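You operate a simulated robot arm through the tools that you are given. There is no shell and no other tool.

Carry out the task below with a simulated robot arm. There is one attempt and no reset: what you move stays moved.

## Task
Put things in order on the top of the big counter. At the end: the pink tangle from the top of the big counter stands on top of the red book; the blue dabber stands where the teal mug stood; the purple strap from the top of the big counter stands where the blue dabber stood; the teal mug from the top of the big counter is on the teal board; whatever was shut is shut again. Leave all else as you found it, and nothing knocked over. Set down upright: mug.

The check looks at the end state, three seconds after you hand in, the way a careful person would. Anything else that was tipped, shoved, dropped, spilled or broken makes it a failure.

## Robot
A 6-joint arm with a two-finger gripper, fixed in place. Base frame: the origin is at the foot of the arm, x ahead of it, y to its left, z up; the work surface is at about z = 0. Readings come in m, degrees, newtons and seconds.
With the tool pointing down near the work surface it reaches from about 0.24 to 0.62 m from the base axis. Its first joint turns from -66.0 to 66.0 degrees. Payload 1.37 kg.
The TCP is the grasp point between the finger pads, 0.022 m short of the fingertips. In the tool frame z runs along the fingers and y along their closing line. The gripper opens to 0.092 m; its body begins 0.065 m behind the TCP.
Orientation is told as [roll, pitch, yaw] about the base's x, y, z axes, in that order, counted from this pose: with the fingers straight down and closing along the base's y, the tool's x points along the base's -x, its y along +y and its z along -z.

## Interface
- The arm moves only by the tool servo_tool. Its arguments are lists of equal length, an entry for each row: "delta_pos": the shift along the base's x, y, z in m, a list of three; "turn": the turn, a rotation vector about the base's x, y, z in degrees, a list of three; "hand": the finger opening in m, from 0 to 0.092. In form: {"delta_pos": [[tx, ty, tz], ...], "turn": [[rx, ry, rz], ...], "hand": [hand, ...]}. A call has 1 to 20 rows; each row is the pose to reach, as a shift and turn from the pose commanded when the call began. A row lasts 0.2 s, in which the tool goes at most 0.05 m and 8.6 degrees; a call with a longer step from one row to the next is refused whole, and so is a gripper value outside its range. A pose out of reach is approached as far as the arm can. The call stops where the force on the tool passes 40 N (or 10 N more than at its start, if that is more) or the arm is blocked; 0.2 s more then pass. Each finger travels about 0.0599 m/s and halts on what it meets, pressing with about 26 N; the grip force reading is that of the motor and also rises with nothing between the fingers. The clock runs only during rows and for 0.2 s after the last one: add rows that repeat a pose to give the fingers time. The reply holds the time, the measured pose of the TCP, the force on the tool along the base axes, the opening and the grip force, in the units named above and with some noise, with the torque about the TCP (base axes, N m) and any sound that the robot's microphone picked up.
- Cameras (640 x 400 px; columns grow to the right, rows downward): "scene" is fixed at [0.0451, -0.4493, 0.5742]; the picture's right is [0.61, -0.79, 0.00], its down [-0.52, -0.40, -0.75] and it looks along [0.60, 0.46, -0.66] (base axes); focal length 321 px, centre (320, 200). "wrist" rides on the gripper at [0.071, 0.019, -0.102] in the tool frame; the picture's right is [-0.26, 0.96, 0.00], its down [-0.75, -0.20, -0.63] and it looks along [-0.60, -0.16, 0.78] (tool axes); focal length 280 px, centre (320, 200). There is no depth. A picture from a camera that has moved, and an enlarged one, comes with that camera's place and axes in the base frame and with its lens.
- snapshot(camera): a new picture of that camera. It takes no simulated time.
- inspect(camera, box): a new picture of the part [left, top, right, bottom] of that camera's present view, enlarged. It takes no simulated time.
- sign_off(): hands the job in; it is judged then, once.

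Nothing tells you positions but the pictures and the camera data. Unless the task says otherwise, let go and move clear before handing in.

The tools are called after "Emit:" as a command line: name --argument value ..., lists and objects as JSON in quotes. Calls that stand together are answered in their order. servo_tool: Moves the arm, as the interface text tells. Its arguments: {"type":"object","properties":{"delta_pos":{"type":"array","items":{"type":"array","items":{"type":"number"}}},"turn":{"type":"array","items":{"type":"array","items":{"type":"number"}}},"hand":{"type":"array","items":{"type":"number"}}},"required":["delta_pos","turn","hand"]} The other tools are called the same way: snapshot (camera) takes a picture; inspect (camera, box) takes an enlarged picture of a part of a camera's view; sign_off () hands the job in.

At the start:

```text
clock: 0.0
ee_pos: [0.4203, 0.0438, 0.2811]
tool_rot: [0.0, 0.0, 0.0]
ft_force: [0.3, 0.5, -0.2]
wrist_torque: [0.0, -0.04, -0.02]
gripper_width: 0.0919
grip_force: 0.0
```

scene: 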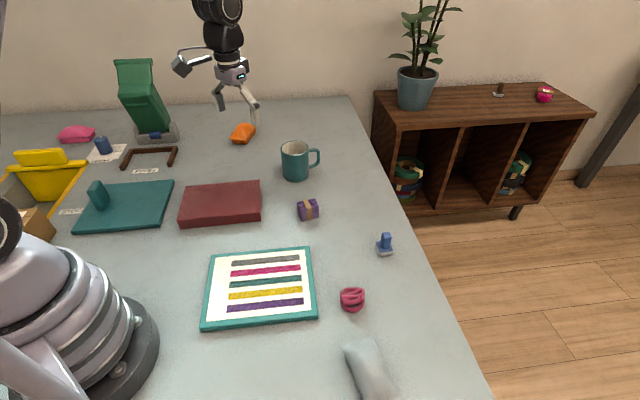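
wrist: 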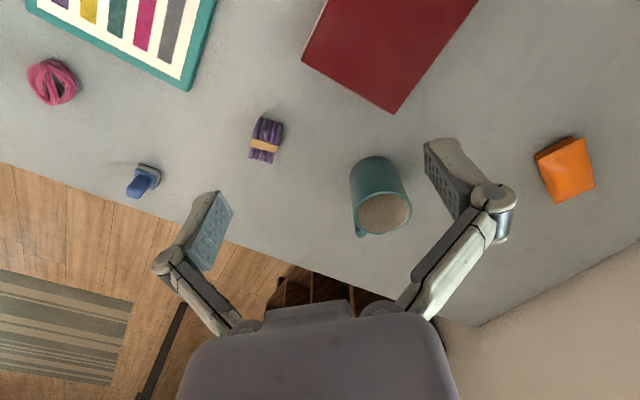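

I see a counter with a teal mug, a purple strap bundle, a blue dabber, a pink tangle, a red book, a teal cutting board with a knob/grip, and a striped card. First I will look closer at each part before moving.

Emit:
inspect --camera "scene" --box '[260, 120, 420, 220]'

Emit:
inspect --camera "scene" --box '[280, 190, 440, 320]'

Emit:
inspect --camera "scene" --box '[0, 40, 280, 240]'

Emit:
inspect --camera "wrist" --box '[0, 0, 320, 220]'

Emit:
inspect --camera "wrist" --box '[240, 60, 640, 300]'

```text
4.00 times, centred on (340, 170) of scene
camera zoom: at [0.0451, -0.4493, 0.5742], right [0.61, -0.79, 0.0], down [-0.52, -0.4, -0.75], along [0.6, 0.46, -0.66], focal length 1285 px, centre (240, 320)
```

zoom: 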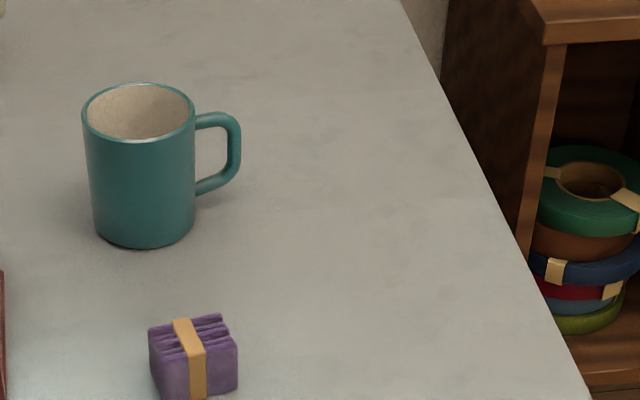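

```text
3.08 times, centred on (360, 255) of scene
camera zoom: at [0.0451, -0.4493, 0.5742], right [0.61, -0.79, 0.0], down [-0.52, -0.4, -0.75], along [0.6, 0.46, -0.66], focal length 989 px, centre (197, 31)
```

zoom: 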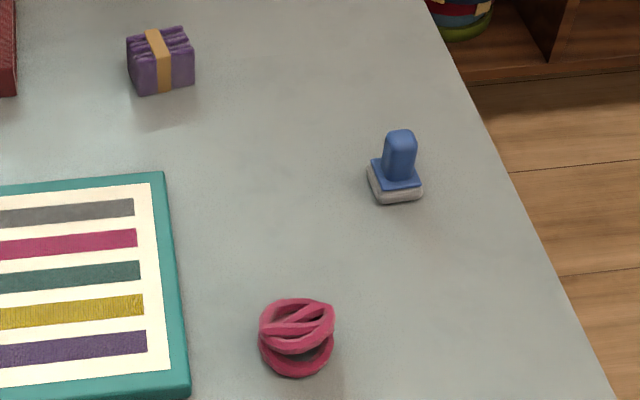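

```text
2.00 times, centred on (140, 140) of scene
camera zoom: at [0.0451, -0.4493, 0.5742], right [0.61, -0.79, 0.0], down [-0.52, -0.4, -0.75], along [0.6, 0.46, -0.66], focal length 643 px, centre (680, 320)
```

zoom: 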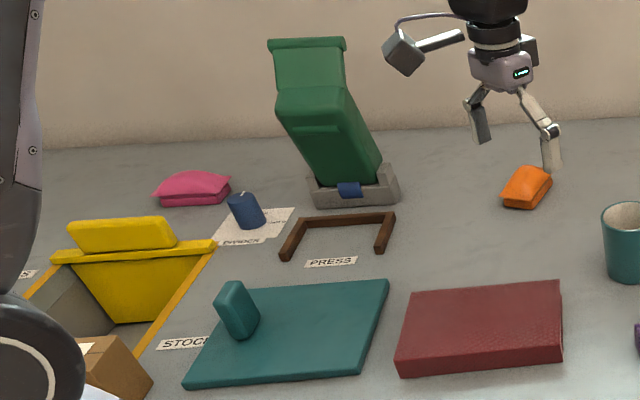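

```text
1.82 times, centred on (160, 110) of wrist
camera zoom: at [0.3485, 0.0616, 0.3819], right [0.26, 0.96, 0.0], down [0.75, -0.2, 0.63], along [0.6, -0.16, -0.78], focal length 510 px, centre (611, 364)
```

zoom: 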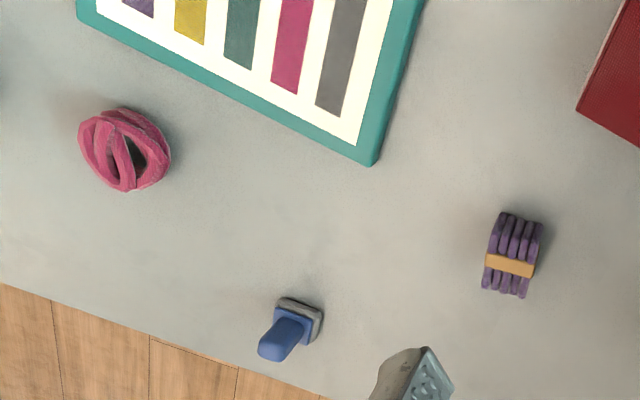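

```text
1.60 times, centred on (440, 180) of wrist
camera zoom: at [0.3485, 0.0616, 0.3819], right [0.26, 0.96, 0.0], down [0.75, -0.2, 0.63], along [0.6, -0.16, -0.78], focal length 449 px, centre (128, 232)
```

zoom: 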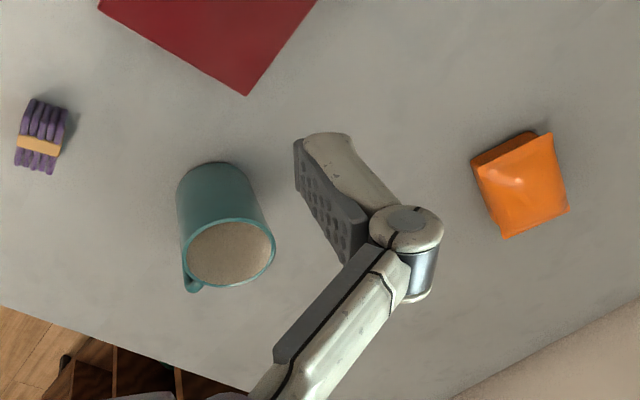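

The striped card and the flat teal board with a small teal block on it are both to the left, and the pink tangle is at about (0.356, -0.287). I'll move above the pink tangle first for a closer wrist view, and check the scene's left part more closely.

Emit:
inspect --camera "scene" --box '[60, 160, 190, 241]'

Emit:
inspect --camera "scene" --box '[0, 100, 110, 240]'

Emit:
inspect --camera "scene" --box '[300, 280, 460, 400]'

Emit:
servo_tool --delta_pos '[[-0.008, -0.0414, -0.01], [-0.016, -0.0828, -0.02], [-0.024, -0.1242, -0.03], [-0.032, -0.1656, -0.04], [-0.04, -0.207, -0.05], [-0.048, -0.2484, -0.06], [-0.056, -0.2898, -0.07], [-0.064, -0.331, -0.08], [-0.064, -0.331, -0.08]]' --turn '[[0, 0, 0], [0, 0, 0], [0, 0, 0], [0, 0, 0], [0, 0, 0], [0, 0, 0], [0, 0, 0], [0, 0, 0], [0, 0, 0]]' --hand '[0.09, 0.09, 0.09, 0.09, 0.09, 0.09, 0.09, 0.09, 0.09]'

Emit:
snapshot --camera "wrist"

```text
4.92 times, centred on (125, 200) of scene
camera zoom: at [0.0451, -0.4493, 0.5742], right [0.61, -0.79, 0.0], down [-0.52, -0.4, -0.75], along [0.6, 0.46, -0.66], focal length 1582 px, centre (1280, 198)
```

zoom: 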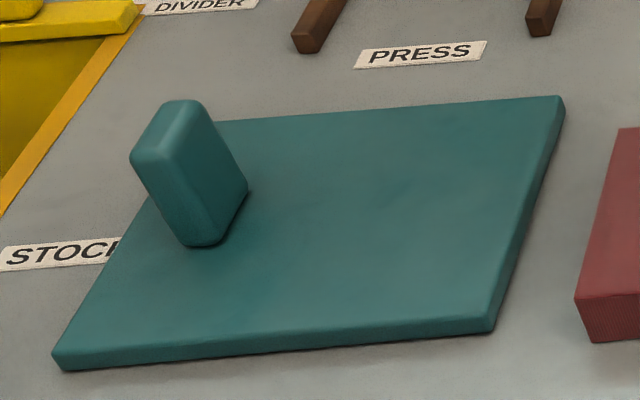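

```text
2.86 times, centred on (55, 170) of scene
camera zoom: at [0.0451, -0.4493, 0.5742], right [0.61, -0.79, 0.0], down [-0.52, -0.4, -0.75], along [0.6, 0.46, -0.66], focal length 918 px, centre (1077, 286)
```

zoom: 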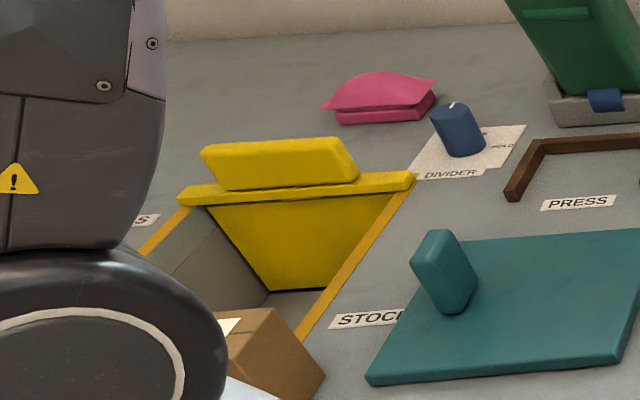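

```text
3.33 times, centred on (380, 340) of scene
camera zoom: at [0.0451, -0.4493, 0.5742], right [0.61, -0.79, 0.0], down [-0.52, -0.4, -0.75], along [0.6, 0.46, -0.66], focal length 1071 px, centre (120, -267)
```

zoom: 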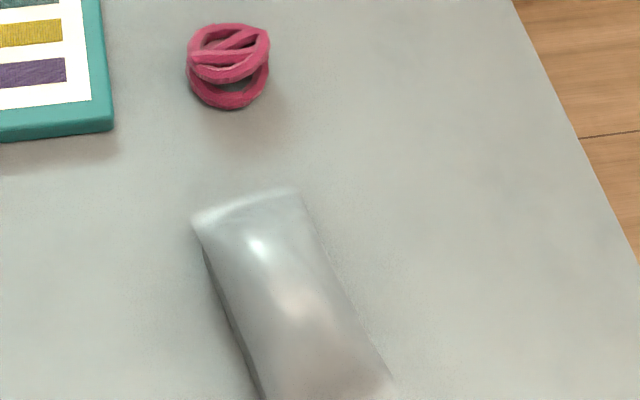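

```text
clock: 2.0
ee_pos: [0.3545, -0.2892, 0.1996]
tool_rot: [0.0, 0.1, 0.0]
ft_force: [-0.2, 0.0, -0.8]
wrist_torque: [0.03, 0.0, 0.0]
gripper_width: 0.09
grip_force: 0.1
```

```text
taken
camera wrist: at [0.2841, -0.2705, 0.3014], right [0.26, 0.97, 0.0], down [0.75, -0.2, 0.63], along [0.6, -0.16, -0.78], focal length 280 px, centre (320, 200)
```

wrist: 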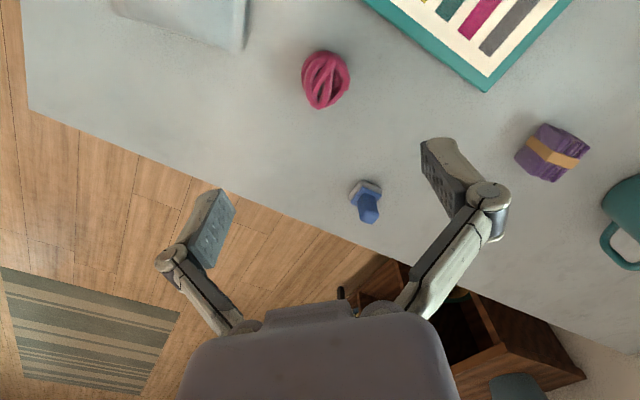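

The pink tangle sits almost directly below at about (0.360, -0.286), well clear of the grey bag. I'll go down part of the way and check alignment.

Emit:
servo_tool --delta_pos '[[0.003, 0.001, -0.04], [0.005, 0.003, -0.08], [0.0055, 0.003, -0.11], [0.0055, 0.003, -0.11]]' --turn '[[0, 0, 0], [0, 0, 0], [0, 0, 0], [0, 0, 0]]' --hand '[0.09, 0.09, 0.09, 0.09]'

Emit:
snapshot --camera "wrist"

Emit:
snapshot --camera "scene"

```text
clock: 3.0
ee_pos: [0.3608, -0.286, 0.0909]
tool_rot: [-0.1, 0.0, 0.0]
ft_force: [0.1, -0.2, 0.2]
wrist_torque: [-0.01, -0.02, -0.05]
gripper_width: 0.0898
grip_force: 0.0
```

```text
taken
camera wrist: at [0.2903, -0.2667, 0.1915], right [0.26, 0.96, 0.0], down [0.75, -0.2, 0.63], along [0.6, -0.16, -0.78], focal length 280 px, centre (320, 200)
```

wrist: 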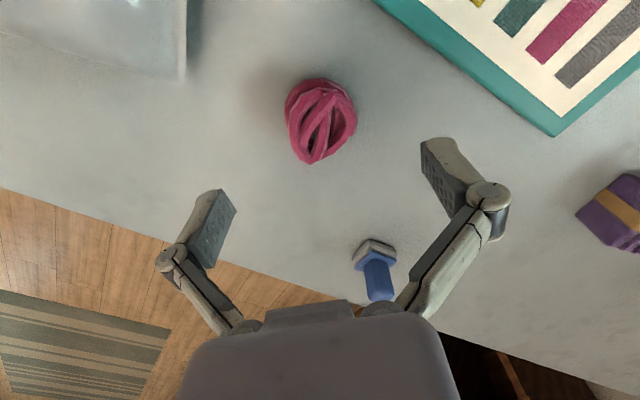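

```text
taken
```

scene: 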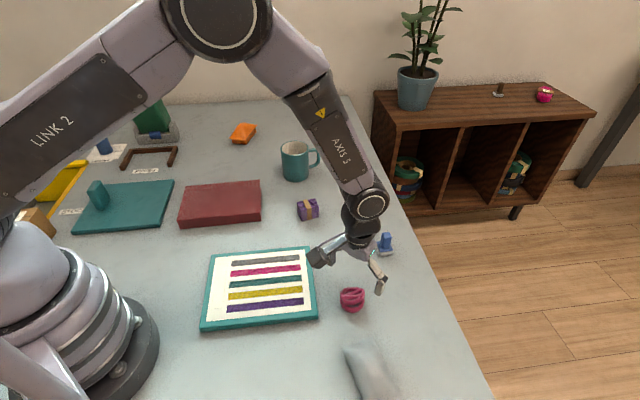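

The tangle is about 46 mm wide, centred between the fingers within about 2 mm. I'll descend and grip it.

Emit:
servo_tool --delta_pos '[[-0.002, 0.0015, -0.03], [-0.002, 0.0015, -0.05], [-0.002, 0.0015, -0.062], [-0.002, 0.0015, -0.062], [-0.002, 0.0015, -0.062], [-0.002, 0.0015, -0.062], [-0.002, 0.0015, -0.062], [-0.002, 0.0015, -0.062]]' --turn '[[0, 0, 0], [0, 0, 0], [0, 0, 0], [0, 0, 0], [0, 0, 0], [0, 0, 0], [0, 0, 0], [0, 0, 0]]' --hand '[0.09, 0.09, 0.09, 0.08, 0.06, 0.045, 0.038, 0.035]'

Emit:
snapshot --camera "wrist"

```text
clock: 4.8
ee_pos: [0.3594, -0.2844, 0.0286]
tool_rot: [0.0, 0.1, 0.0]
ft_force: [0.4, 0.7, 7.5]
wrist_torque: [0.06, 0.01, 0.0]
gripper_width: 0.0489
grip_force: 25.7
```

```text
taken
camera wrist: at [0.2881, -0.265, 0.1293], right [0.26, 0.96, 0.0], down [0.75, -0.2, 0.63], along [0.6, -0.16, -0.78], focal length 280 px, centre (320, 200)
```

wrist: 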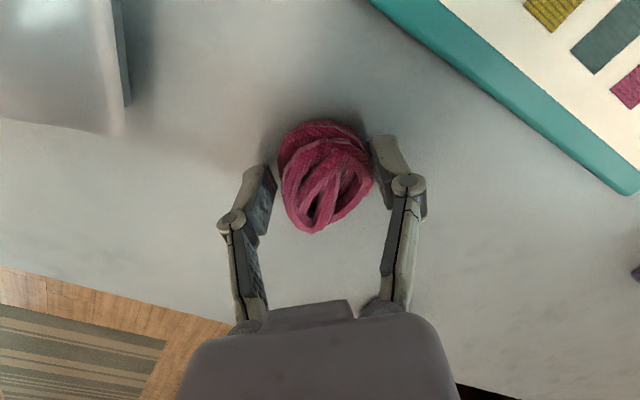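

The grip holds at 0.049 m width. I'll lift and check that the tangle comes along.

Emit:
servo_tool --delta_pos '[[0, 0, 0.015], [0, 0, 0.04], [0, 0, 0.08], [0, 0, 0.12], [0, 0, 0.15], [0, 0, 0.15]]' --turn '[[0, 0, 0], [0, 0, 0], [0, 0, 0], [0, 0, 0], [0, 0, 0], [0, 0, 0]]' --hand '[0.035, 0.035, 0.035, 0.035, 0.035, 0.035]'

Emit:
snapshot --camera "wrist"

Emit:
inspect --camera "scene" --box '[260, 180, 460, 305]'

```text
clock: 6.2
ee_pos: [0.3589, -0.285, 0.1797]
tool_rot: [0.0, 0.0, 0.0]
ft_force: [-0.2, -0.1, -0.9]
wrist_torque: [-0.02, 0.0, 0.02]
gripper_width: 0.0489
grip_force: 25.8
```

```text
taken
camera wrist: at [0.2879, -0.2657, 0.2805], right [0.26, 0.96, 0.0], down [0.75, -0.2, 0.62], along [0.6, -0.16, -0.78], focal length 280 px, centre (320, 200)
```

wrist: 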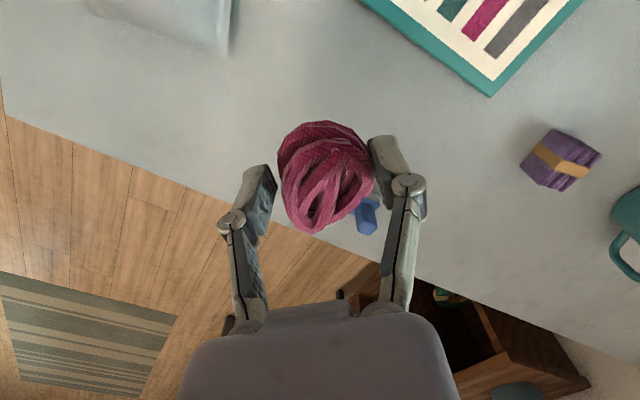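

```text
3.20 times, centred on (360, 242) of scene
camera zoom: at [0.0451, -0.4493, 0.5742], right [0.61, -0.79, 0.0], down [-0.52, -0.4, -0.75], along [0.6, 0.46, -0.66], focal length 1028 px, centre (192, 64)
```

zoom: 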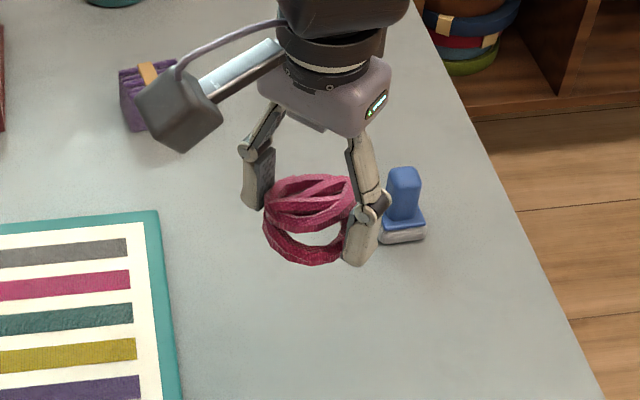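

The tangle is held securely and the dabber beside it is untouched. I'll carry it above the red book.

Emit:
servo_tool --delta_pos '[[0.001, 0.02, 0], [0.004, 0.06, 0], [0.007, 0.1, 0], [0.01, 0.14, 0], [0.013, 0.18, 0], [0.016, 0.22, 0], [0.019, 0.26, 0], [0.022, 0.3, 0], [0.025, 0.34, 0], [0.027, 0.38, 0], [0.029, 0.41, 0], [0.03, 0.426, 0], [0.03, 0.426, 0]]' --turn '[[0, 0, 0], [0, 0, 0], [0, 0, 0], [0, 0, 0], [0, 0, 0], [0, 0, 0], [0, 0, 0], [0, 0, 0], [0, 0, 0], [0, 0, 0], [0, 0, 0], [0, 0, 0], [0, 0, 0]]' --hand '[0.035, 0.035, 0.035, 0.035, 0.035, 0.035, 0.035, 0.035, 0.035, 0.035, 0.035, 0.035, 0.035]'

Emit:
snapshot --camera "wrist"

Emit:
snapshot --camera "scene"

```text
clock: 9.0
ee_pos: [0.3891, 0.1423, 0.1796]
tool_rot: [0.0, 0.0, 0.0]
ft_force: [-0.1, 1.3, 0.3]
wrist_torque: [0.02, -0.04, -0.01]
gripper_width: 0.0488
grip_force: 26.3
```

```text
taken
camera wrist: at [0.3181, 0.1616, 0.2804], right [0.26, 0.96, 0.0], down [0.75, -0.2, 0.63], along [0.6, -0.16, -0.78], focal length 280 px, centre (320, 200)
```

wrist: 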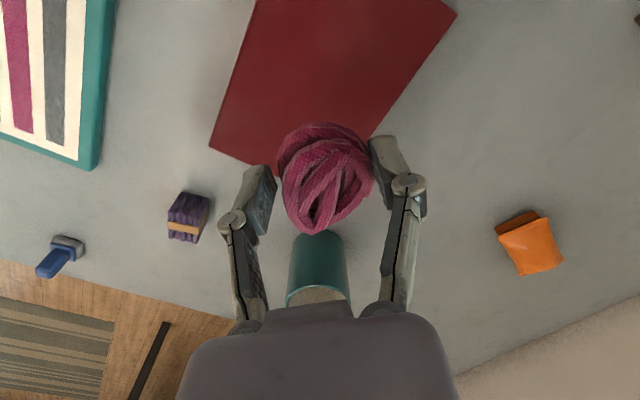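

```text
taken
```

scene: 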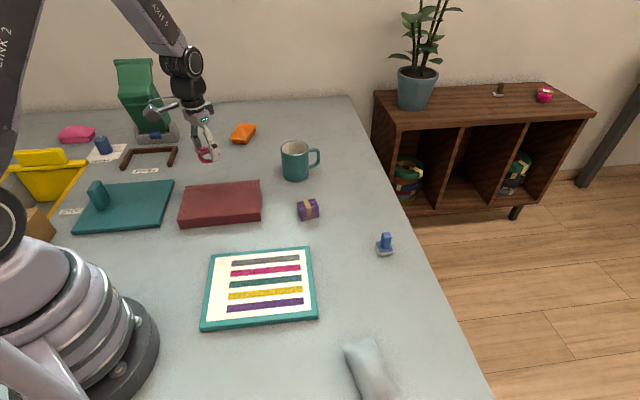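

The tool is centred over the red book at about (0.390, 0.141). I'll lower to just above its surface.

Emit:
servo_tool --delta_pos '[[0, 0, -0.04], [0, 0, -0.08], [0, 0, -0.105], [0, 0, -0.114], [0, 0, -0.114]]' --turn '[[0, 0, 0], [0, 0, 0], [0, 0, 0], [0, 0, 0], [0, 0, 0]]' --hand '[0.035, 0.035, 0.035, 0.035, 0.035]'

Emit:
inspect --camera "scene" --box '[140, 130, 300, 230]'

```text
clock: 10.2
ee_pos: [0.3888, 0.142, 0.0654]
tool_rot: [0.0, 0.1, 0.0]
ft_force: [0.2, 0.2, -0.4]
wrist_torque: [0.0, 0.01, 0.01]
gripper_width: 0.0489
grip_force: 26.3
```

```text
4.00 times, centred on (220, 180) of scene
camera zoom: at [0.0451, -0.4493, 0.5742], right [0.61, -0.79, 0.0], down [-0.52, -0.4, -0.75], along [0.6, 0.46, -0.66], focal length 1285 px, centre (720, 280)
```

zoom: 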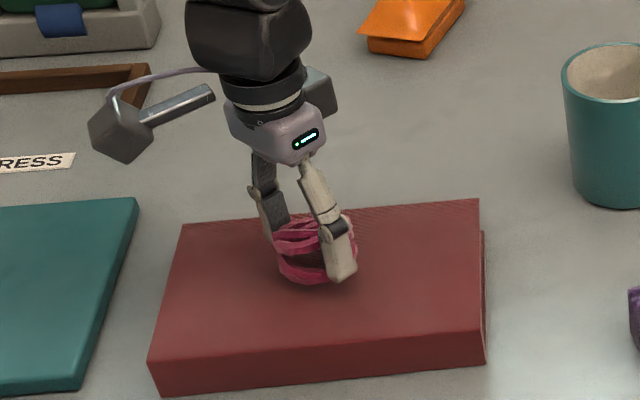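

It hovers a few mm above the book. I'll ease it down in small steps and watch for contact force.

Emit:
servo_tool --delta_pos '[[0, 0, -0.002], [0, 0, -0.004], [0, 0, -0.006], [0, 0, -0.006]]' --turn '[[0, 0, 0], [0, 0, 0], [0, 0, 0], [0, 0, 0]]' --hand '[0.035, 0.035, 0.035, 0.035]'

```text
clock: 11.2
ee_pos: [0.3889, 0.1428, 0.0599]
tool_rot: [0.0, 0.0, 0.0]
ft_force: [-7.7, -2.6, 27.3]
wrist_torque: [0.0, 0.09, 0.01]
gripper_width: 0.0489
grip_force: 26.1
```

It touched down (27 N), so the book's top is about z = 0.031. I'll relieve the pressure by a little, then open gently.

Emit:
servo_tool --delta_pos '[[0, 0, 0.001], [0, 0, 0.0015], [0, 0, 0.0015]]' --turn '[[0, 0, 0], [0, 0, 0], [0, 0, 0]]' --hand '[0.035, 0.035, 0.035]'

```text
clock: 12.0
ee_pos: [0.3897, 0.1424, 0.0597]
tool_rot: [0.0, -0.1, 0.0]
ft_force: [2.3, 1.7, 3.7]
wrist_torque: [0.04, 0.0, -0.02]
gripper_width: 0.0488
grip_force: 26.1
```

Emit:
servo_tool --delta_pos '[[0, 0, 0], [0, 0, 0], [0, 0, 0], [0, 0, 0.0], [0, 0, 0.0], [0, 0, 0.0]]' --turn '[[0, 0, 0], [0, 0, 0], [0, 0, 0], [0, 0, 0], [0, 0, 0], [0, 0, 0]]' --hand '[0.05, 0.056, 0.066, 0.078, 0.085, 0.085]'

Emit:
snapshot --camera "wrist"

Emit:
inspect --camera "scene" --box '[140, 130, 300, 230]'

```text
clock: 13.4
ee_pos: [0.3893, 0.142, 0.0599]
tool_rot: [0.0, -0.1, 0.1]
ft_force: [-0.9, 0.1, -0.2]
wrist_torque: [0.02, 0.0, -0.01]
gripper_width: 0.085
grip_force: 0.0
```

```text
taken
camera wrist: at [0.3179, 0.1609, 0.1615], right [0.26, 0.96, 0.0], down [0.75, -0.2, 0.63], along [0.6, -0.16, -0.78], focal length 280 px, centre (320, 200)
```

wrist: 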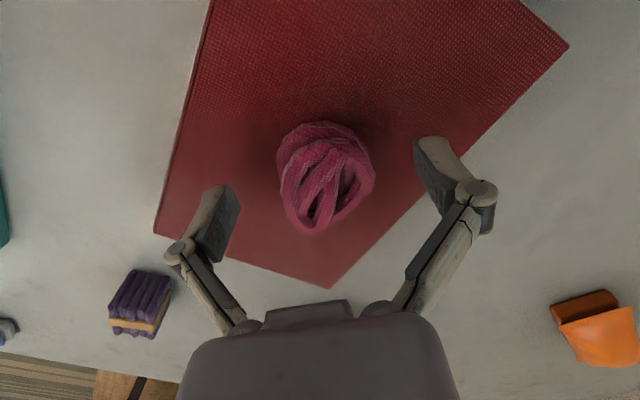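

```text
4.00 times, centred on (220, 180) of scene
camera zoom: at [0.0451, -0.4493, 0.5742], right [0.61, -0.79, 0.0], down [-0.52, -0.4, -0.75], along [0.6, 0.46, -0.66], focal length 1285 px, centre (720, 280)
```

zoom: 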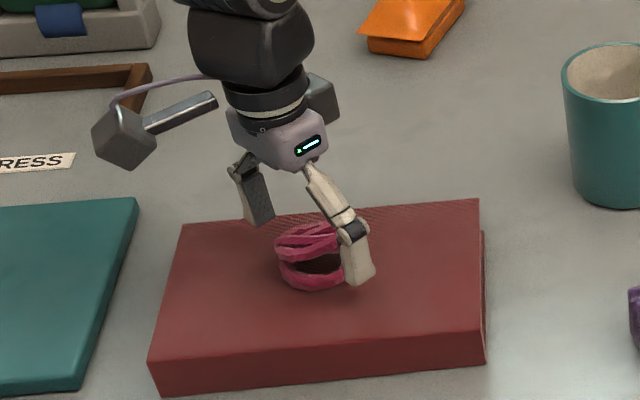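

The tangle stands free on the book. I'll rise straight up and then look at the teal board from above before choosing the mug's place.

Emit:
servo_tool --delta_pos '[[0, 0, 0.02], [0, 0, 0.06], [0, 0, 0.1], [0, 0, 0.15], [0, 0, 0.19], [-0.03, 0.03, 0.2], [-0.06, 0.06, 0.2], [-0.09, 0.09, 0.2], [-0.12, 0.12, 0.2], [-0.13, 0.15, 0.2], [-0.13, 0.15, 0.2]]' --turn '[[0, 0, 0], [0, 0, 0], [0, 0, 0], [0, 0, 0], [0, 0, 0], [0, 0, 0], [0, 0, 0], [0, 0, 0], [0, 0, 0], [0, 0, 0], [0, 0, 0]]' --hand '[0.085, 0.085, 0.085, 0.085, 0.085, 0.085, 0.085, 0.085, 0.085, 0.085, 0.085]'

Emit:
snapshot --camera "wrist"

Emit:
snapshot --camera "scene"

```text
clock: 15.8
ee_pos: [0.2602, 0.2922, 0.2613]
tool_rot: [0.0, 0.0, 0.1]
ft_force: [0.1, -0.4, -0.6]
wrist_torque: [0.03, 0.0, 0.0]
gripper_width: 0.085
grip_force: 0.1
```

```text
taken
camera wrist: at [0.1876, 0.3113, 0.3622], right [0.26, 0.96, 0.0], down [0.75, -0.2, 0.63], along [0.6, -0.16, -0.78], focal length 280 px, centre (320, 200)
```

wrist: 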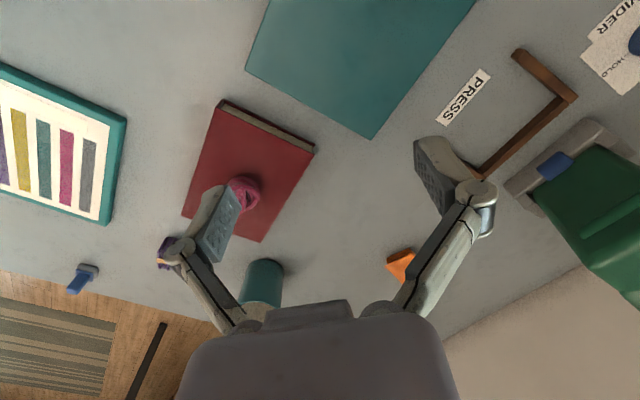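

```text
taken
```

scene: 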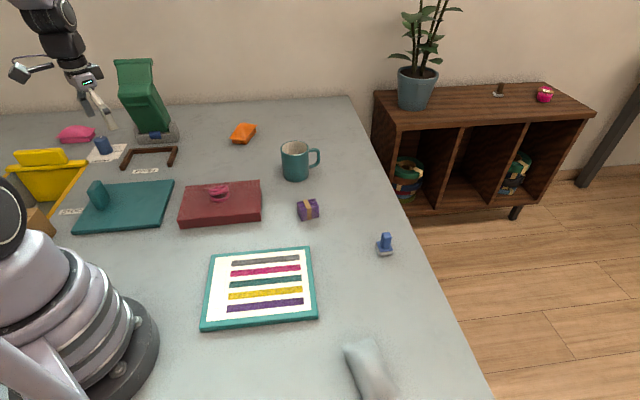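

The tangle stands on the book. I want a clearer view of the teal slab and what is around it, so I'll turn the wrist camera toward the left side while staying high.

Emit:
servo_tool --delta_pos '[[0, -0.005, 0], [0, -0.01, 0], [0, -0.02, 0], [0, -0.03, 0], [0, -0.04, 0], [0, -0.05, 0.01], [0, -0.06, 0.01], [0, -0.06, 0.01], [0, -0.06, 0.01], [0, -0.06, 0.01]]' --turn '[[0, 0, 8], [0, 0, 16], [0, 0, 24], [0, 0, 32], [0, 0, 40], [0, 0, 48], [0, 0, 56], [0, 0, 64], [0, 0, 70], [0, 0, 70]]' --hand '[0.085, 0.085, 0.085, 0.085, 0.085, 0.085, 0.085, 0.085, 0.085, 0.085]'

Emit:
snapshot --camera "wrist"

```text
clock: 18.0
ee_pos: [0.2589, 0.232, 0.2692]
tool_rot: [0.0, 0.0, 70.1]
ft_force: [-0.5, 0.1, 0.0]
wrist_torque: [0.0, 0.0, -0.01]
gripper_width: 0.0849
grip_force: 0.0
```

```text
taken
camera wrist: at [0.2168, 0.1717, 0.3714], right [-0.82, 0.58, 0.0], down [0.45, 0.64, 0.63], along [0.36, 0.51, -0.78], focal length 280 px, centre (320, 200)
```

wrist: 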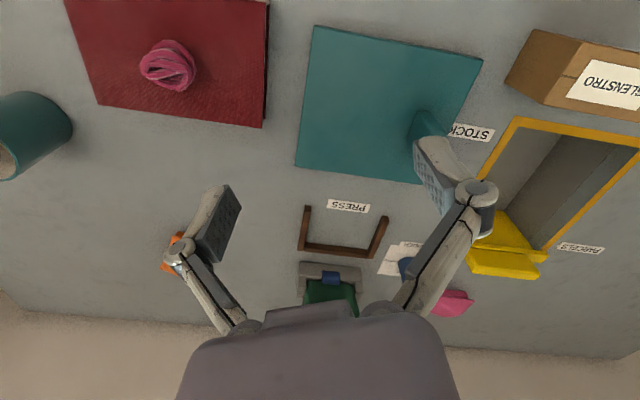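

Emit:
inspect --camera "wrist" --box '[280, 0, 640, 225]'

Emit:
inspect --camera "wrist" --box '[280, 160, 600, 360]'

Emit:
inspect --camera "scene" --box '[190, 230, 330, 340]'

```text
1.78 times, centred on (460, 112) of wrist
camera zoom: at [0.2168, 0.1717, 0.3714], right [-0.82, 0.58, 0.0], down [0.45, 0.64, 0.63], along [0.36, 0.51, -0.78], focal length 498 px, centre (71, 356)
```

zoom: 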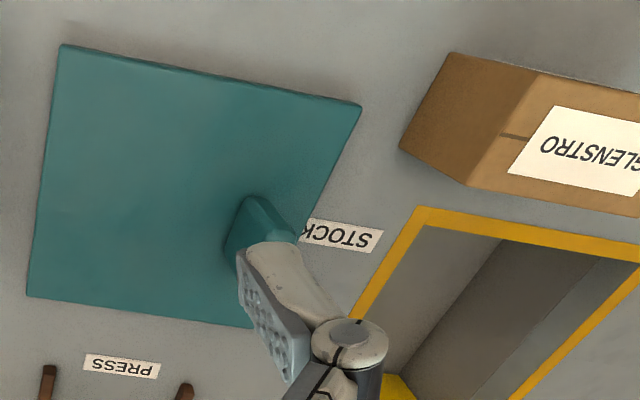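

```text
2.00 times, centred on (440, 260) of wrist
camera zoom: at [0.2168, 0.1717, 0.3714], right [-0.82, 0.58, 0.0], down [0.45, 0.64, 0.63], along [0.36, 0.51, -0.78], focal length 561 px, centre (80, 80)
```

zoom: 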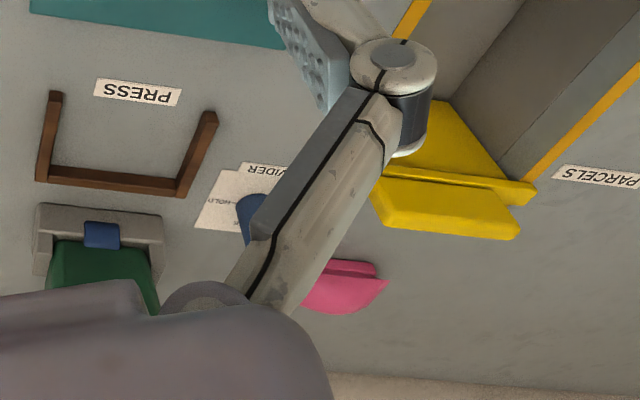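

```text
3.64 times, centred on (260, 285) of scene
camera zoom: at [0.0451, -0.4493, 0.5742], right [0.61, -0.79, 0.0], down [-0.52, -0.4, -0.75], along [0.6, 0.46, -0.66], focal length 1168 px, centre (538, -109)
```

zoom: 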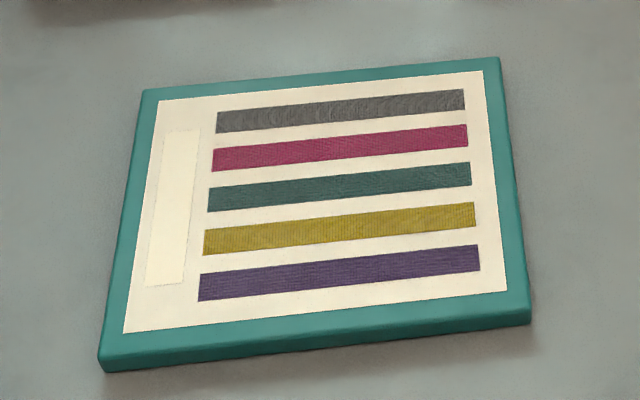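

The layout matters here: the flat teal slab carries a handle block and sits by a "STOCK" label, so it may be a lid, while the striped teal-framed piece is also board-like. I'll look closer at both before deciding which one is the "teal board".

Emit:
servo_tool --delta_pos '[[0.015, 0.005, -0.035], [0.03, 0.01, -0.07], [0.04, 0.015, -0.1], [0.045, 0.02, -0.13], [0.045, 0.02, -0.13]]' --turn '[[0, 0, 0], [0, 0, 0], [0, 0, 0], [0, 0, 0], [0, 0, 0]]' --hand '[0.085, 0.085, 0.085, 0.085, 0.085]'

Emit:
snapshot --camera "wrist"

Emit:
inspect --camera "wrist" --box '[240, 0, 560, 200]'

```text
clock: 19.2
ee_pos: [0.3034, 0.253, 0.1394]
tool_rot: [0.1, 0.1, 69.9]
ft_force: [-0.2, 0.6, 0.0]
wrist_torque: [-0.01, -0.01, -0.01]
gripper_width: 0.0851
grip_force: 0.0
```

```text
taken
camera wrist: at [0.2611, 0.1924, 0.2407], right [-0.82, 0.58, 0.0], down [0.45, 0.64, 0.63], along [0.36, 0.51, -0.78], focal length 280 px, centre (320, 200)
```

wrist: 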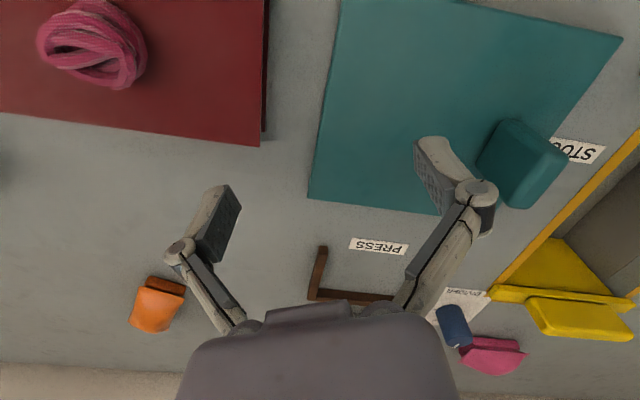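

```text
2.00 times, centred on (400, 100) of wrist
camera zoom: at [0.2611, 0.1924, 0.2407], right [-0.82, 0.58, 0.0], down [0.45, 0.64, 0.63], along [0.36, 0.51, -0.78], focal length 561 px, centre (160, 400)
```

zoom: 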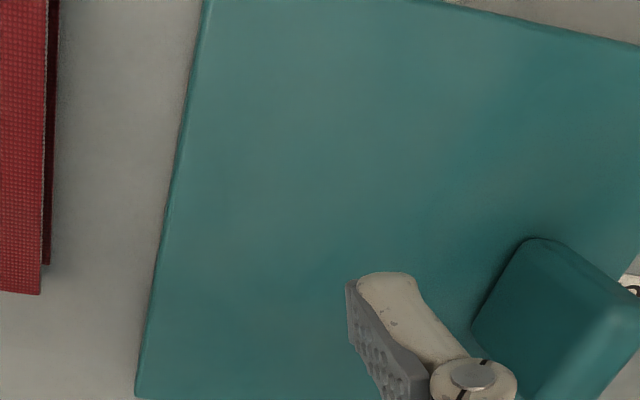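

The slab has a moulded grip at its edge, next to the "STOCK" label, the same way the yellow flap has "PARCELS": it looks like a well cover. I'll look at the other labelled fixtures and the striped board to settle it.

Emit:
inspect --camera "scene" --box '[80, 50, 200, 180]'

Emit:
inspect --camera "wrist" --box '[400, 200, 640, 380]'

Emit:
inspect --camera "scene" --box '[370, 70, 600, 220]'

Emit:
servo_tool --delta_pos '[[0, -0.01, 0.04], [0, -0.03, 0.08], [0, -0.06, 0.11], [0, -0.1, 0.13], [0, -0.14, 0.14], [0, -0.18, 0.14], [0, -0.22, 0.14], [0, -0.26, 0.14], [0, -0.3, 0.14], [0, -0.33, 0.14], [0, -0.35, 0.14], [0, -0.36, 0.14], [0, -0.36, 0.14]]' --turn '[[0, 0, 0], [0, 0, -8], [0, 0, -16], [0, 0, -24], [0, 0, -32], [0, 0, -40], [0, 0, -48], [0, 0, -56], [0, 0, -64], [0, 0, -70], [0, 0, -70], [0, 0, -70], [0, 0, -70]]' --hand '[0.085, 0.085, 0.085, 0.085, 0.085, 0.085, 0.085, 0.085, 0.085, 0.085, 0.085, 0.085, 0.085]'

Emit:
snapshot --camera "wrist"

```text
3.08 times, centred on (140, 115) of scene
camera zoom: at [0.0451, -0.4493, 0.5742], right [0.61, -0.79, 0.0], down [-0.52, -0.4, -0.75], along [0.6, 0.46, -0.66], focal length 989 px, centre (874, 462)
```

zoom: 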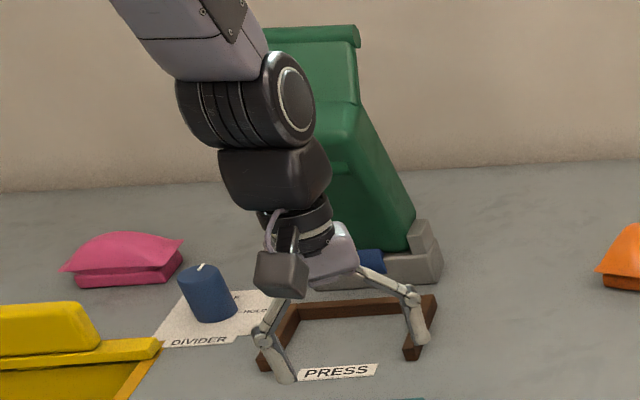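

```text
2.22 times, centred on (520, 290) of wrist
camera zoom: at [0.2611, 0.1924, 0.2407], right [-0.82, 0.58, 0.0], down [0.45, 0.64, 0.63], along [0.36, 0.51, -0.78], focal length 623 px, centre (-124, 0)
```

zoom: 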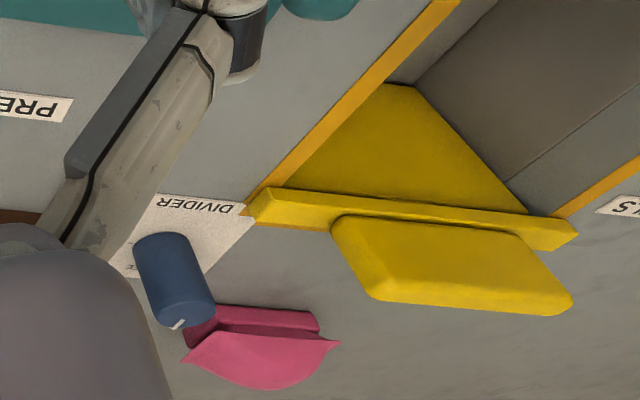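

```text
2.67 times, centred on (485, 145) of scene
camera zoom: at [0.0451, -0.4493, 0.5742], right [0.61, -0.79, 0.0], down [-0.52, -0.4, -0.75], along [0.6, 0.46, -0.66], focal length 857 px, centre (-120, 347)
```

zoom: 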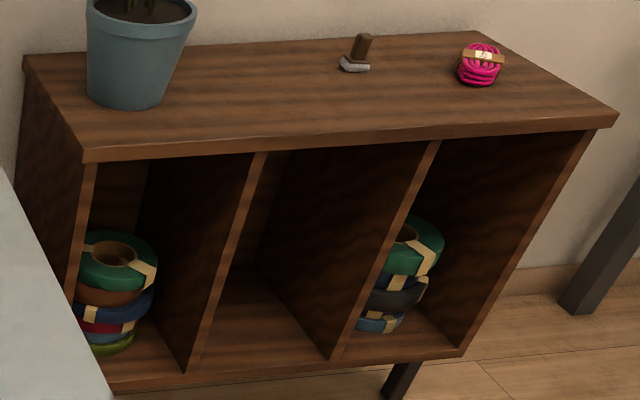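

```text
clock: 22.0
ee_pos: [0.3043, -0.1086, 0.2811]
tool_rot: [0.0, -0.1, 0.0]
ft_force: [0.5, -0.5, -0.2]
wrist_torque: [-0.01, -0.02, 0.02]
gripper_width: 0.0847
grip_force: 0.1
```

```text
taken
camera wrist: at [0.2333, -0.0893, 0.3817], right [0.26, 0.96, 0.0], down [0.75, -0.2, 0.63], along [0.6, -0.16, -0.78], focal length 280 px, centre (320, 200)
```

wrist: 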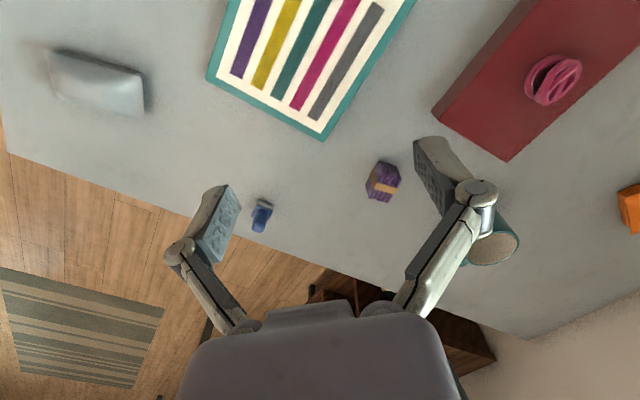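

The yellow flap is the same kind of panel with a grip block, standing open over a labelled well. That makes the teal slab a closed cover, so the loose teal sample board with stripes, centred at about (0.273, -0.12), is the "teal board". Next I'll go above the mug with the fingers turned clear of its handle.

Emit:
servo_tool --delta_pos '[[0.027, 0.017, 0], [0.055, 0.034, -0.005], [0.083, 0.051, -0.01], [0.11, 0.068, -0.02], [0.138, 0.085, -0.03], [0.166, 0.102, -0.04], [0.193, 0.119, -0.05], [0.22, 0.135, -0.055], [0.248, 0.152, -0.06], [0.27, 0.165, -0.06], [0.276, 0.169, -0.06], [0.276, 0.169, -0.06]]' --turn '[[0, 0, -4], [0, 0, -8], [0, 0, -12], [0, 0, -16], [0, 0, -20], [0, 0, -24], [0, 0, -28], [0, 0, -32], [0, 0, -36], [0, 0, -40], [0, 0, -43], [0, 0, -43]]' --hand '[0.085, 0.085, 0.085, 0.085, 0.085, 0.085, 0.085, 0.09, 0.092, 0.092, 0.092, 0.092]'

Emit:
snapshot --camera "wrist"

Emit:
snapshot --camera "scene"

```text
clock: 24.6
ee_pos: [0.5803, 0.0622, 0.2195]
tool_rot: [0.0, 0.0, -43.1]
ft_force: [0.0, 0.1, 0.3]
wrist_torque: [-0.04, 0.01, -0.01]
gripper_width: 0.0918
grip_force: 0.1
```

```text
taken
camera wrist: at [0.5416, 0.1234, 0.3208], right [0.85, 0.53, 0.0], down [0.41, -0.66, 0.62], along [0.33, -0.53, -0.78], focal length 280 px, centre (320, 200)
```

wrist: 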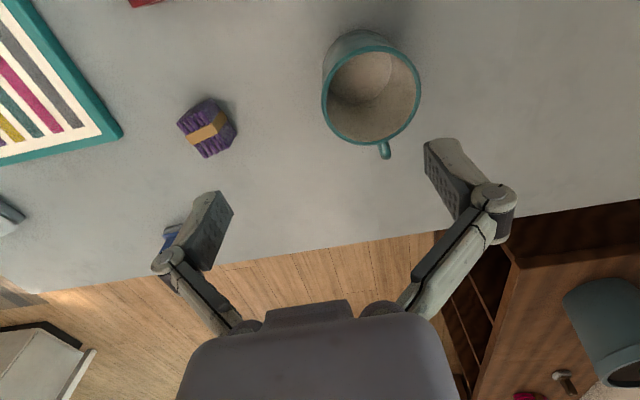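

```text
taken
```

scene: 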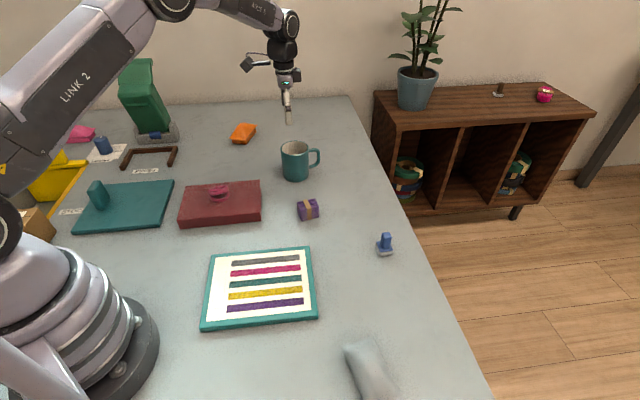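

The mug is empty, handle pointing away from both fingers, and its rim centre is at about (0.614, 0.083), right near the reach limit. I'll centre above it, staying higher than the rim, and re-measure.

Emit:
servo_tool --delta_pos '[[0.015, 0.01, -0.01], [0.033, 0.0205, -0.03], [0.033, 0.0205, -0.055], [0.033, 0.0205, -0.055]]' --turn '[[0, 0, 0], [0, 0, 0], [0, 0, 0], [0, 0, 0]]' --hand '[0.092, 0.092, 0.092, 0.092]'

Emit:
snapshot --camera "wrist"

Emit:
inspect --camera "scene" --box '[240, 80, 400, 190]'

```text
clock: 25.6
ee_pos: [0.6143, 0.0802, 0.1654]
tool_rot: [0.1, 0.0, -43.0]
ft_force: [0.0, 0.9, -0.6]
wrist_torque: [0.0, 0.02, 0.0]
gripper_width: 0.0919
grip_force: 0.0
```

```text
taken
camera wrist: at [0.5748, 0.1431, 0.266], right [0.85, 0.53, 0.0], down [0.41, -0.66, 0.63], along [0.33, -0.53, -0.78], focal length 280 px, centre (320, 200)
```

wrist: 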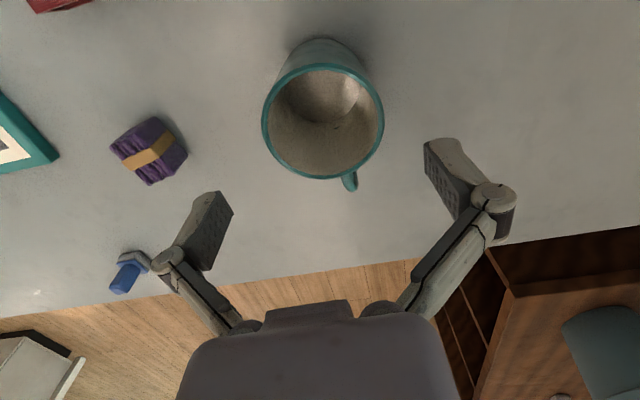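

```text
3.64 times, centred on (320, 135) of scene
camera zoom: at [0.0451, -0.4493, 0.5742], right [0.61, -0.79, 0.0], down [-0.52, -0.4, -0.75], along [0.6, 0.46, -0.66], focal length 1168 px, centre (320, 436)
```

zoom: 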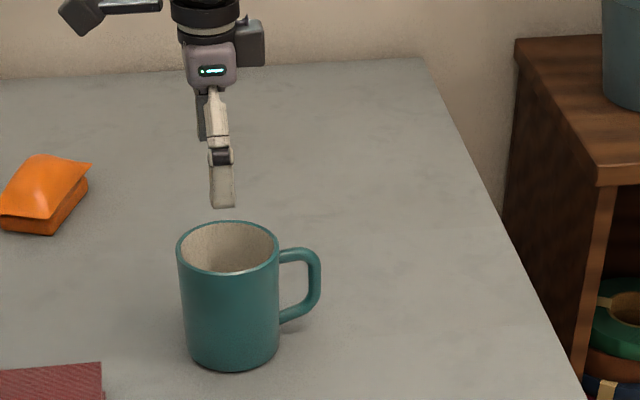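

The rim centre is within about 2 mm of the tool axis, with about 7 mm clearance per finger. I'll lower until the tips are level with the rim and check again.

Emit:
servo_tool --delta_pos '[[0.0005, 0.0015, -0.015], [0.0005, 0.0015, -0.03], [0.0005, 0.0015, -0.04], [0.0005, 0.0015, -0.04]]' --turn '[[0, 0, 0], [0, 0, 0], [0, 0, 0], [0, 0, 0]]' --hand '[0.092, 0.092, 0.092, 0.092]'

Emit:
snapshot --camera "wrist"

Emit:
inspect --camera "scene" --box '[240, 80, 400, 190]'

```text
clock: 26.6
ee_pos: [0.6135, 0.083, 0.1247]
tool_rot: [0.0, 0.0, -42.9]
ft_force: [-0.1, -0.7, 0.1]
wrist_torque: [0.0, 0.01, -0.04]
gripper_width: 0.0919
grip_force: 0.1
```

```text
taken
camera wrist: at [0.5749, 0.1454, 0.226], right [0.85, 0.53, 0.0], down [0.41, -0.66, 0.63], along [0.33, -0.53, -0.78], focal length 280 px, centre (320, 200)
```

wrist: 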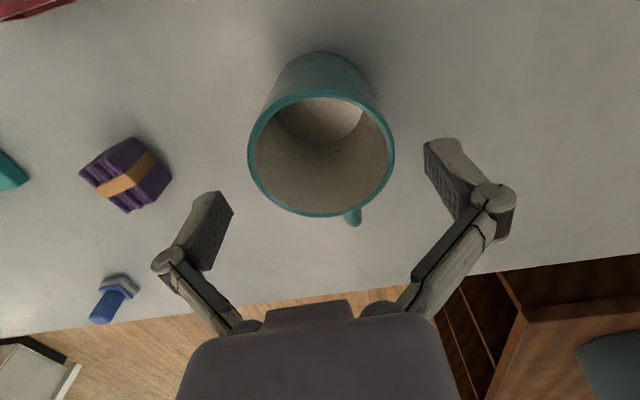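

```text
3.64 times, centred on (320, 135) of scene
camera zoom: at [0.0451, -0.4493, 0.5742], right [0.61, -0.79, 0.0], down [-0.52, -0.4, -0.75], along [0.6, 0.46, -0.66], focal length 1168 px, centre (320, 436)
```

zoom: 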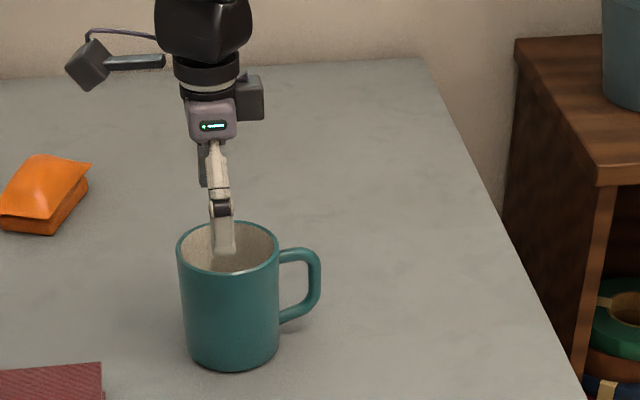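

Triangulating the views puts the mug rim at about z = 0.085, centre about (0.617, 0.080), about 82 mm across; the tool is aligned along the closing line within about 1 mm. I'll lower slowly past the rim and check force.

Emit:
servo_tool --delta_pos '[[0.0, 0.0, -0.015], [0.0005, -0.0005, -0.03], [0.001, -0.001, -0.04], [0.001, -0.001, -0.04]]' --turn '[[0, 0, 0], [0, 0, 0], [0, 0, 0], [0, 0, 0]]' --hand '[0.092, 0.092, 0.092, 0.092]'

Emit:
snapshot --camera "wrist"

Emit:
inspect --camera "scene" --box '[240, 80, 400, 190]'

```text
clock: 27.6
ee_pos: [0.6142, 0.0816, 0.0836]
tool_rot: [0.0, -0.1, -43.0]
ft_force: [-0.4, 0.4, -0.3]
wrist_torque: [-0.01, -0.04, -0.02]
gripper_width: 0.0919
grip_force: 0.1
```

```text
taken
camera wrist: at [0.5757, 0.1443, 0.1862], right [0.85, 0.53, 0.0], down [0.41, -0.66, 0.63], along [0.33, -0.53, -0.78], focal length 280 px, centre (320, 200)
```

wrist: 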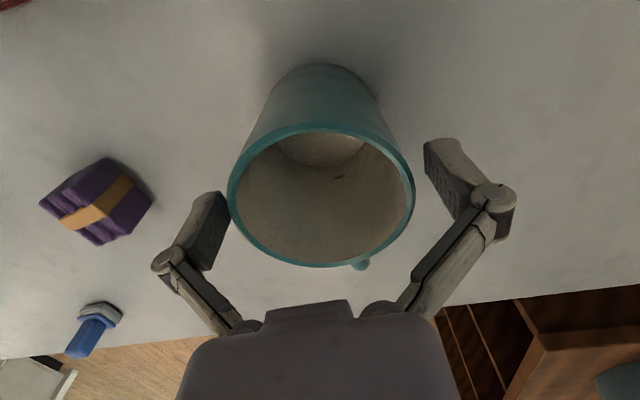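

```text
3.64 times, centred on (320, 135) of scene
camera zoom: at [0.0451, -0.4493, 0.5742], right [0.61, -0.79, 0.0], down [-0.52, -0.4, -0.75], along [0.6, 0.46, -0.66], focal length 1168 px, centre (320, 436)
```

zoom: 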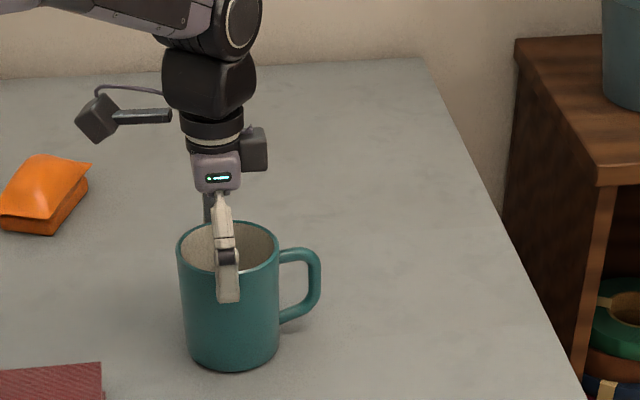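

The fingers straddle the rim with no contact force. I'll continue down to mid-height and close slowly.

Emit:
servo_tool --delta_pos '[[0.0, 0.0, -0.012], [0.0, 0.0, -0.024], [0.0, 0.0, -0.034], [0.0, 0.0, -0.034]]' --turn '[[0, 0, 0], [0, 0, 0], [0, 0, 0], [0, 0, 0]]' --hand '[0.092, 0.092, 0.092, 0.092]'

Emit:
inspect --camera "scene" --box '[240, 80, 400, 190]'

Emit:
snapshot --camera "wrist"

```text
clock: 28.6
ee_pos: [0.6151, 0.082, 0.0524]
tool_rot: [0.1, -0.1, -43.0]
ft_force: [-1.6, -0.7, 4.0]
wrist_torque: [-0.12, 0.08, -0.02]
gripper_width: 0.092
grip_force: 0.1
```

```text
3.64 times, centred on (320, 135) of scene
camera zoom: at [0.045, -0.4493, 0.5742], right [0.61, -0.79, 0.0], down [-0.52, -0.4, -0.75], along [0.6, 0.46, -0.66], focal length 1168 px, centre (320, 436)
```

zoom: 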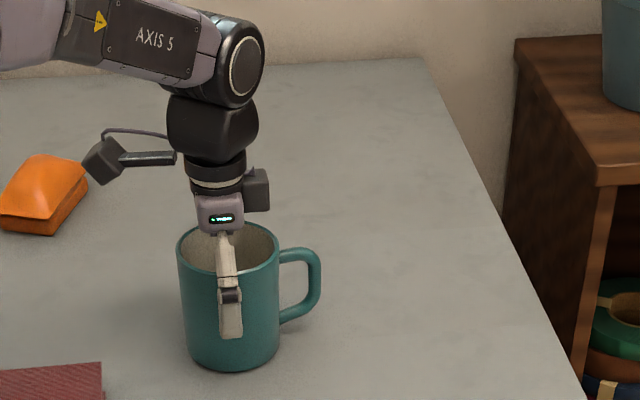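

```text
taken
camera wrist: at [0.576, 0.1439, 0.1529], right [0.85, 0.53, 0.0], down [0.41, -0.66, 0.63], along [0.33, -0.53, -0.78], focal length 280 px, centre (320, 200)
```

wrist: 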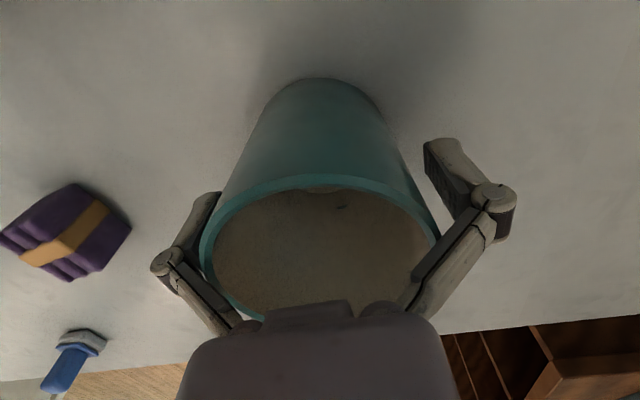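

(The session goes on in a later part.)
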